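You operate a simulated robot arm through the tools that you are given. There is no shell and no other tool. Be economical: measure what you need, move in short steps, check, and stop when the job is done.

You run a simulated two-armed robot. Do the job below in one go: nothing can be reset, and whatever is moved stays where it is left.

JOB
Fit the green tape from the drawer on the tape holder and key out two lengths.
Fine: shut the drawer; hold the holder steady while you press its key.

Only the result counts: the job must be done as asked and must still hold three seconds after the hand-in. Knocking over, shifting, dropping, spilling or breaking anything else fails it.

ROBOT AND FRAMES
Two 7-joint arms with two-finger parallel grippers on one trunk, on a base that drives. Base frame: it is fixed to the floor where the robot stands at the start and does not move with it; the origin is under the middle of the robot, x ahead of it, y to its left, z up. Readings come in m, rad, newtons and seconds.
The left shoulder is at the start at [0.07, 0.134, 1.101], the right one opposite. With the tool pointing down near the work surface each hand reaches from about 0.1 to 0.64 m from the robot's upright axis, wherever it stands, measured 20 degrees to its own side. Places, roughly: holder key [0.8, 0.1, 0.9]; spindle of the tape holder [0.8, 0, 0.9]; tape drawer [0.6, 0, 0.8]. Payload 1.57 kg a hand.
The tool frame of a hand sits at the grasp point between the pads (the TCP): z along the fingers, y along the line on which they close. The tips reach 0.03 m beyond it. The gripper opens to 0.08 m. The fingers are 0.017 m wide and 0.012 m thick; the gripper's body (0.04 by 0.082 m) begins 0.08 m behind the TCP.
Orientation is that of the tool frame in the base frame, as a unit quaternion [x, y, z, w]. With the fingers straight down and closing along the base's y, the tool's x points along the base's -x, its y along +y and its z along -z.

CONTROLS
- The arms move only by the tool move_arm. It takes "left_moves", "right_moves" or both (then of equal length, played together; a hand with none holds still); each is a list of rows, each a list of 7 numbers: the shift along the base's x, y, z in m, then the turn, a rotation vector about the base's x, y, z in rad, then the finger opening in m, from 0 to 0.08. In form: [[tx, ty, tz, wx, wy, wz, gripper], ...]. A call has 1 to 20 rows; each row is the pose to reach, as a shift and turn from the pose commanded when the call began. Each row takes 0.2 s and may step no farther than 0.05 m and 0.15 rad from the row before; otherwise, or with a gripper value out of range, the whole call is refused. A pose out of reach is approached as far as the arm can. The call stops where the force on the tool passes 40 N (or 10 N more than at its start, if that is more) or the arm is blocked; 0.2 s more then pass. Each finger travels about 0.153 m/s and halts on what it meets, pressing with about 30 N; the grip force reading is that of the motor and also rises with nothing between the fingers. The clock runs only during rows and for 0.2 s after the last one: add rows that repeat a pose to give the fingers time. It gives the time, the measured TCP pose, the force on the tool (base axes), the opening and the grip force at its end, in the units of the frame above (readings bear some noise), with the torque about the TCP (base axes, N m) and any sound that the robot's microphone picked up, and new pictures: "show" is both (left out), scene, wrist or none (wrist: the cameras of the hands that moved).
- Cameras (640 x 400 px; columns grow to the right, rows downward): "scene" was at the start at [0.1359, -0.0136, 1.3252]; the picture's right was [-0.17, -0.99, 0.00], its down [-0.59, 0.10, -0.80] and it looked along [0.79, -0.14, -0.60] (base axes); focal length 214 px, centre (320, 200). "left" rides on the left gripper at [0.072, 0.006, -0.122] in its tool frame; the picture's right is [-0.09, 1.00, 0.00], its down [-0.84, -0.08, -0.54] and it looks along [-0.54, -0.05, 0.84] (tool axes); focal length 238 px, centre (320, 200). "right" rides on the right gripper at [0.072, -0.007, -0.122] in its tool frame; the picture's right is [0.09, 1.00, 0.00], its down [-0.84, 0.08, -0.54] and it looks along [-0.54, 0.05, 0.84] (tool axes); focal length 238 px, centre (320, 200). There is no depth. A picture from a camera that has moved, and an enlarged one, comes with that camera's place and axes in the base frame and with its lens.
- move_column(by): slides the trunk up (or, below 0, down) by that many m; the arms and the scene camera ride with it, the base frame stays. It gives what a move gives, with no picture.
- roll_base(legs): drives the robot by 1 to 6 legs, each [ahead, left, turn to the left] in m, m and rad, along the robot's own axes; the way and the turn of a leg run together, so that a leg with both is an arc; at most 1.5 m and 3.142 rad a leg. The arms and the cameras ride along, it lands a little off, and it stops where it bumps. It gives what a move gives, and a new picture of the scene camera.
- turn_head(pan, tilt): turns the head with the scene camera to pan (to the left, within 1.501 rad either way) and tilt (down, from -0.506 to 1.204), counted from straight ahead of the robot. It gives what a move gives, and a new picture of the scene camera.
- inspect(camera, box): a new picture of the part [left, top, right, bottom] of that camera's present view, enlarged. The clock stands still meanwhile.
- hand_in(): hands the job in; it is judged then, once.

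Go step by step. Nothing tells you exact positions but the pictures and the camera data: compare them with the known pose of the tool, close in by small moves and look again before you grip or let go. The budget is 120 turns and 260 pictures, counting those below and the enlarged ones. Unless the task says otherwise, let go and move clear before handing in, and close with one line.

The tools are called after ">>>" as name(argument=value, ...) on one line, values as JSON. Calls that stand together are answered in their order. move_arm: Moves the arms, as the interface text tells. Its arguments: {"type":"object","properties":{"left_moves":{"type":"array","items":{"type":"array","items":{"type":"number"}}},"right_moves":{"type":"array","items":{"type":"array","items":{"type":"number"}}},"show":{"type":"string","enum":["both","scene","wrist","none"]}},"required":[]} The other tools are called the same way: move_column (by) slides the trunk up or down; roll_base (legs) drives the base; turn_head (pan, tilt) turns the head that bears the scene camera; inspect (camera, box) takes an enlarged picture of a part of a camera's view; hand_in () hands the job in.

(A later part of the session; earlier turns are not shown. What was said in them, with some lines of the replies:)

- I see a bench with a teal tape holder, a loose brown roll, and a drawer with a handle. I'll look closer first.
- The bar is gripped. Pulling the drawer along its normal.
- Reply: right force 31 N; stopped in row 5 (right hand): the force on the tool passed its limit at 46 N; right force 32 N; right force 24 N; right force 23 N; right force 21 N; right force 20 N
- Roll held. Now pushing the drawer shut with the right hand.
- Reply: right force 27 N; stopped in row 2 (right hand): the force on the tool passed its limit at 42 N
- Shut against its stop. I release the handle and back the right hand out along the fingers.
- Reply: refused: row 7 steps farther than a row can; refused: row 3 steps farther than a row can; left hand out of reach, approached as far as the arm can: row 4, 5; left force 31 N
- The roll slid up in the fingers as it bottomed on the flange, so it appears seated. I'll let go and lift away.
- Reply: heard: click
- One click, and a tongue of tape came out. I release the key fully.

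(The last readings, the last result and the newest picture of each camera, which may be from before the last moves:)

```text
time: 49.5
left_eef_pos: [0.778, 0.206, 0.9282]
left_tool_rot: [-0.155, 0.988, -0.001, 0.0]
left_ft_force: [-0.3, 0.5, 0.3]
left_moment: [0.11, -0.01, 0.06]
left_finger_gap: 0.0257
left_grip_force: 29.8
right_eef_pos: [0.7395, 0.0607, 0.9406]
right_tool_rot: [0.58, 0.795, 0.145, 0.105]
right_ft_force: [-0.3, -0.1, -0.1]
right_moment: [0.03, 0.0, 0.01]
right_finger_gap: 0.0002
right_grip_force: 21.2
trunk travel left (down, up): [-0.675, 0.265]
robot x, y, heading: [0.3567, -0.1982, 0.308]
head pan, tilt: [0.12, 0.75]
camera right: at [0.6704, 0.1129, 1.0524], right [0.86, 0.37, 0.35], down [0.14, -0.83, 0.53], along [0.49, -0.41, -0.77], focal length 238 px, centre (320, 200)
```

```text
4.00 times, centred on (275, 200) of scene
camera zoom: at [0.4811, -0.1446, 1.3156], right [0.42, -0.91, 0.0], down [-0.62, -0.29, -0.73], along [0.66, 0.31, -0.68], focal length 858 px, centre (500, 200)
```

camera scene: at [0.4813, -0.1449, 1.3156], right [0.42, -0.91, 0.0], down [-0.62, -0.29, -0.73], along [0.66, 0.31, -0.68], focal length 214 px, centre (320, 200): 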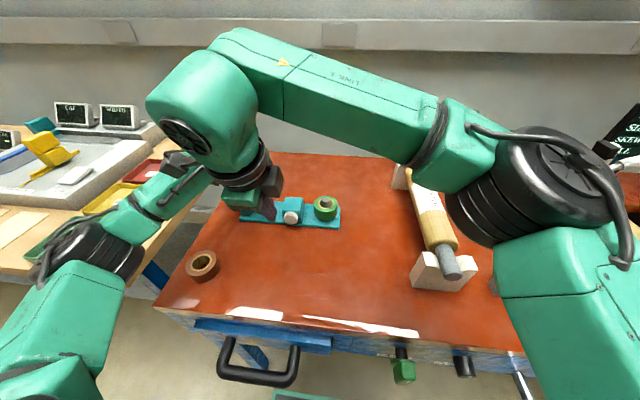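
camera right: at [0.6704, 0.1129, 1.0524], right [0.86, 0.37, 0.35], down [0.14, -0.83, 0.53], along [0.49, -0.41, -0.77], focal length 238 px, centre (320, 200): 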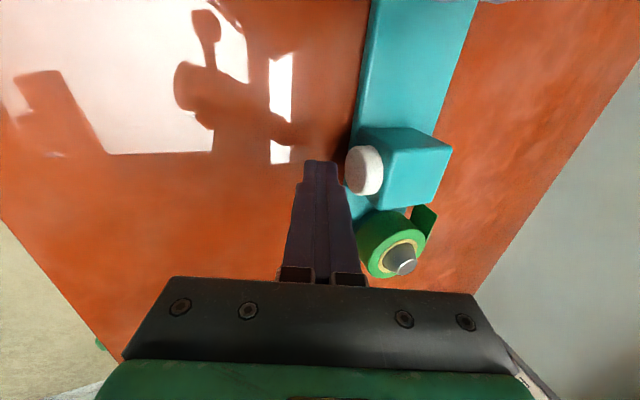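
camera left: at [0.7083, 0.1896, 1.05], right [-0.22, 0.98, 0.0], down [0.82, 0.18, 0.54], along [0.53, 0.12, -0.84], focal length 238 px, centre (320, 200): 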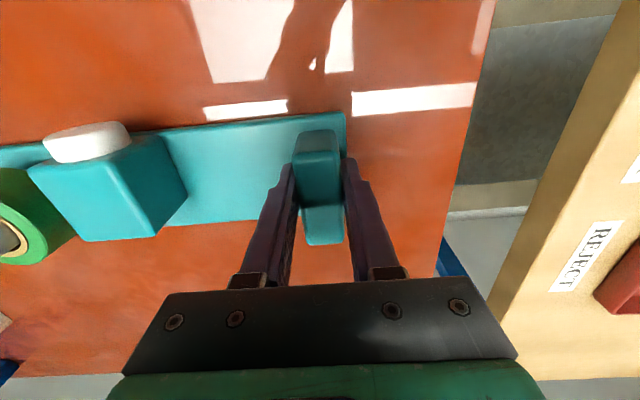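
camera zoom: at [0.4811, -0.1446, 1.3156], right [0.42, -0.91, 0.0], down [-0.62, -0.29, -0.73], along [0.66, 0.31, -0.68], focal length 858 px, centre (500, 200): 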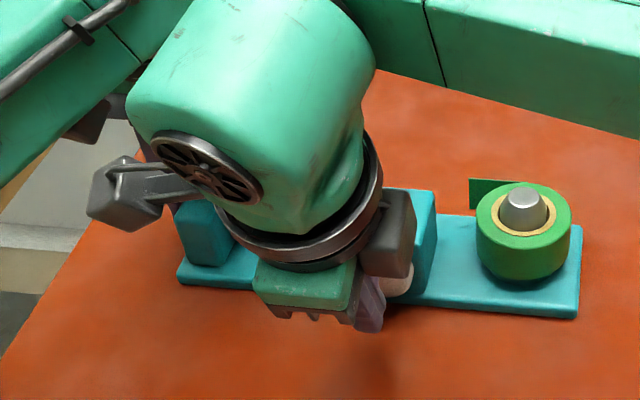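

One length is out and the key has sprung back. Second press now.

>>> move_arm(right_moves=[[0.007, 0.0022, 0, 0, 0, 0, 0], [0.013, 0.004, 0, 0, 0, 0, 0], [0.017, 0.0053, 0, 0, 0, 0, 0], [0.02, 0.0062, 0, 0, 0, 0, 0]], show="none")

```text
time: 50.5
left_eef_pos: [0.7778, 0.2056, 0.9285]
left_tool_rot: [-0.156, 0.988, -0.002, 0.001]
left_ft_force: [3.5, -0.2, -0.5]
left_moment: [0.15, 0.1, 0.49]
left_finger_gap: 0.0257
left_grip_force: 30.1
right_eef_pos: [0.7592, 0.0655, 0.9412]
right_tool_rot: [0.58, 0.795, 0.144, 0.104]
right_ft_force: [-3.3, 0.3, -1.5]
right_moment: [0.01, 0.14, 0.03]
right_finger_gap: 0.0
right_grip_force: 21.1
trunk travel left (down, up): [-0.675, 0.265]
robot x, y, heading: [0.3579, -0.1992, 0.315]
head pan, tilt: [0.12, 0.75]
heard: click
```

Second click. I withdraw the right hand back and up and look.

>>> move_arm(right_moves=[[-0.01, -0.003, 0, 0, 0, 0, 0], [-0.025, -0.008, 0, 0, 0, 0, 0], [-0.05, -0.016, 0.01, 0, 0, 0, 0], [-0.07, -0.03, 0.04, 0, 0, 0, 0], [-0.085, -0.06, 0.07, 0, 0, 0, 0], [-0.1, -0.095, 0.1, 0, 0, 0, 0], [-0.11, -0.135, 0.12, 0, 0, 0, 0], [-0.12, -0.175, 0.14, 0, 0, 0, 0], [-0.13, -0.215, 0.16, 0, 0, 0, 0]], show="none")

>>> inspect(camera="scene", box=[200, 150, 350, 250])

```text
time: 52.5
left_eef_pos: [0.7778, 0.2039, 0.9285]
left_tool_rot: [-0.156, 0.988, 0.0, 0.0]
left_ft_force: [-0.4, -1.4, 1.2]
left_moment: [0.04, -0.03, -0.07]
left_finger_gap: 0.0256
left_grip_force: 29.9
right_eef_pos: [0.6296, -0.1542, 1.1007]
right_tool_rot: [0.58, 0.795, 0.145, 0.105]
right_ft_force: [-0.8, -0.7, 0.4]
right_moment: [0.04, -0.02, -0.01]
right_finger_gap: 0.0
right_grip_force: 20.8
trunk travel left (down, up): [-0.675, 0.265]
robot x, y, heading: [0.3557, -0.198, 0.314]
head pan, tilt: [0.12, 0.75]
```

```text
4.00 times, centred on (275, 200) of scene
camera zoom: at [0.4811, -0.1463, 1.3156], right [0.42, -0.91, 0.0], down [-0.62, -0.28, -0.73], along [0.66, 0.31, -0.68], focal length 858 px, centre (500, 200)
```

zoom: 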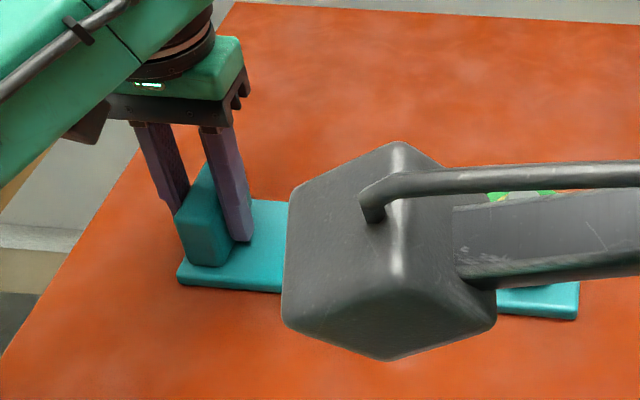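

>>> move_arm(right_moves=[[-0.01, -0.04, 0, 0, 0, 0, 0], [-0.02, -0.08, 0, 0, 0, 0, 0], [-0.03, -0.12, 0, 0, 0, 0, 0], [-0.03, -0.12, 0, 0, 0, 0, 0], [-0.03, -0.12, 0, 0, 0, 0, 0], [-0.03, -0.12, 0, 0, 0, 0, 0], [-0.03, -0.12, 0, 0, 0, 0, 0]], left_moves=[[0, 0, 0, 0, 0, 0, 0.04], [0, 0, 0, 0, 0, 0, 0.05], [0, 0, 0, 0, 0, 0, 0.05], [0, 0, 0.03, 0, 0, 0, 0.05], [0, 0, 0.07, 0, 0, 0, 0.05], [0, 0.0, 0.11, 0, 0, 0, 0.05], [-0.04, 0.01, 0.13, 0, 0, 0, 0.05]], show="scene")

>>> inspect(camera="scene", box=[200, 150, 350, 250])

```text
time: 54.1
left_eef_pos: [0.7347, 0.217, 1.0573]
left_tool_rot: [-0.156, 0.988, -0.002, 0.002]
left_ft_force: [-0.6, -0.2, -1.0]
left_moment: [-0.03, -0.05, 0.01]
left_finger_gap: 0.0502
left_grip_force: 0.0
right_eef_pos: [0.5966, -0.2693, 1.1014]
right_tool_rot: [0.579, 0.795, 0.145, 0.106]
right_ft_force: [-0.6, -0.2, 0.0]
right_moment: [-0.04, -0.02, 0.0]
right_finger_gap: 0.0001
right_grip_force: 21.1
trunk travel left (down, up): [-0.675, 0.265]
robot x, y, heading: [0.358, -0.1938, 0.313]
head pan, tilt: [0.12, 0.75]
camera scene: at [0.4779, -0.1432, 1.3159], right [0.42, -0.91, 0.0], down [-0.62, -0.29, -0.73], along [0.67, 0.31, -0.68], focal length 214 px, centre (320, 200)
```

scene: 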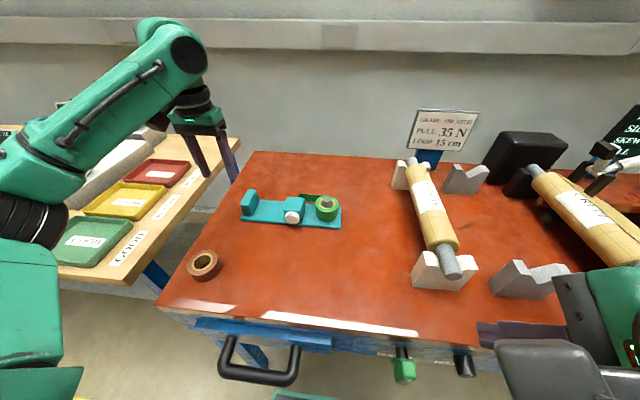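

```text
4.00 times, centred on (275, 200) of scene
camera zoom: at [0.4779, -0.1432, 1.3159], right [0.42, -0.91, 0.0], down [-0.62, -0.29, -0.73], along [0.67, 0.31, -0.68], focal length 858 px, centre (500, 200)
```

zoom: 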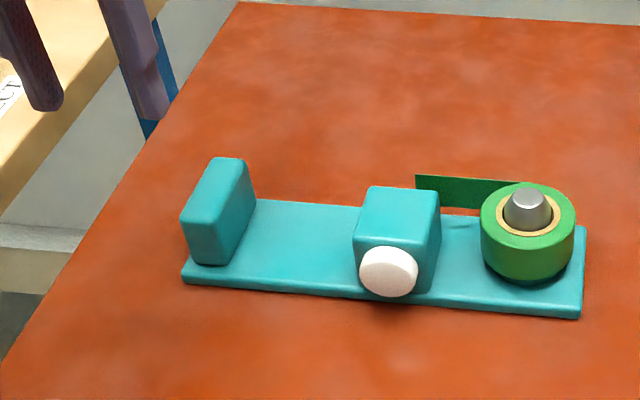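

Two lengths are out and both hands are clear. A last check of the drawer.

>>> inspect(camera="scene", box=[140, 280, 420, 400])

```text
2.29 times, centred on (280, 340) of scene
camera zoom: at [0.4779, -0.1432, 1.3159], right [0.42, -0.91, 0.0], down [-0.62, -0.29, -0.73], along [0.67, 0.31, -0.68], focal length 490 px, centre (411, -120)
```

zoom: 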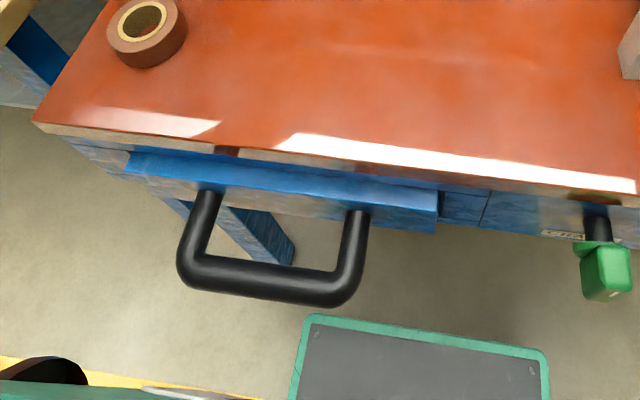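

The drawer is back at its starting shut position, and its front stands proud just as it did at the start. I'm handing in.

>>> hand_in()

```text
The job is handed in.
```

The green tape is on the holder and two lengths are keyed out. The drawer is shut, and the left hand held the holder steady through both key presses.
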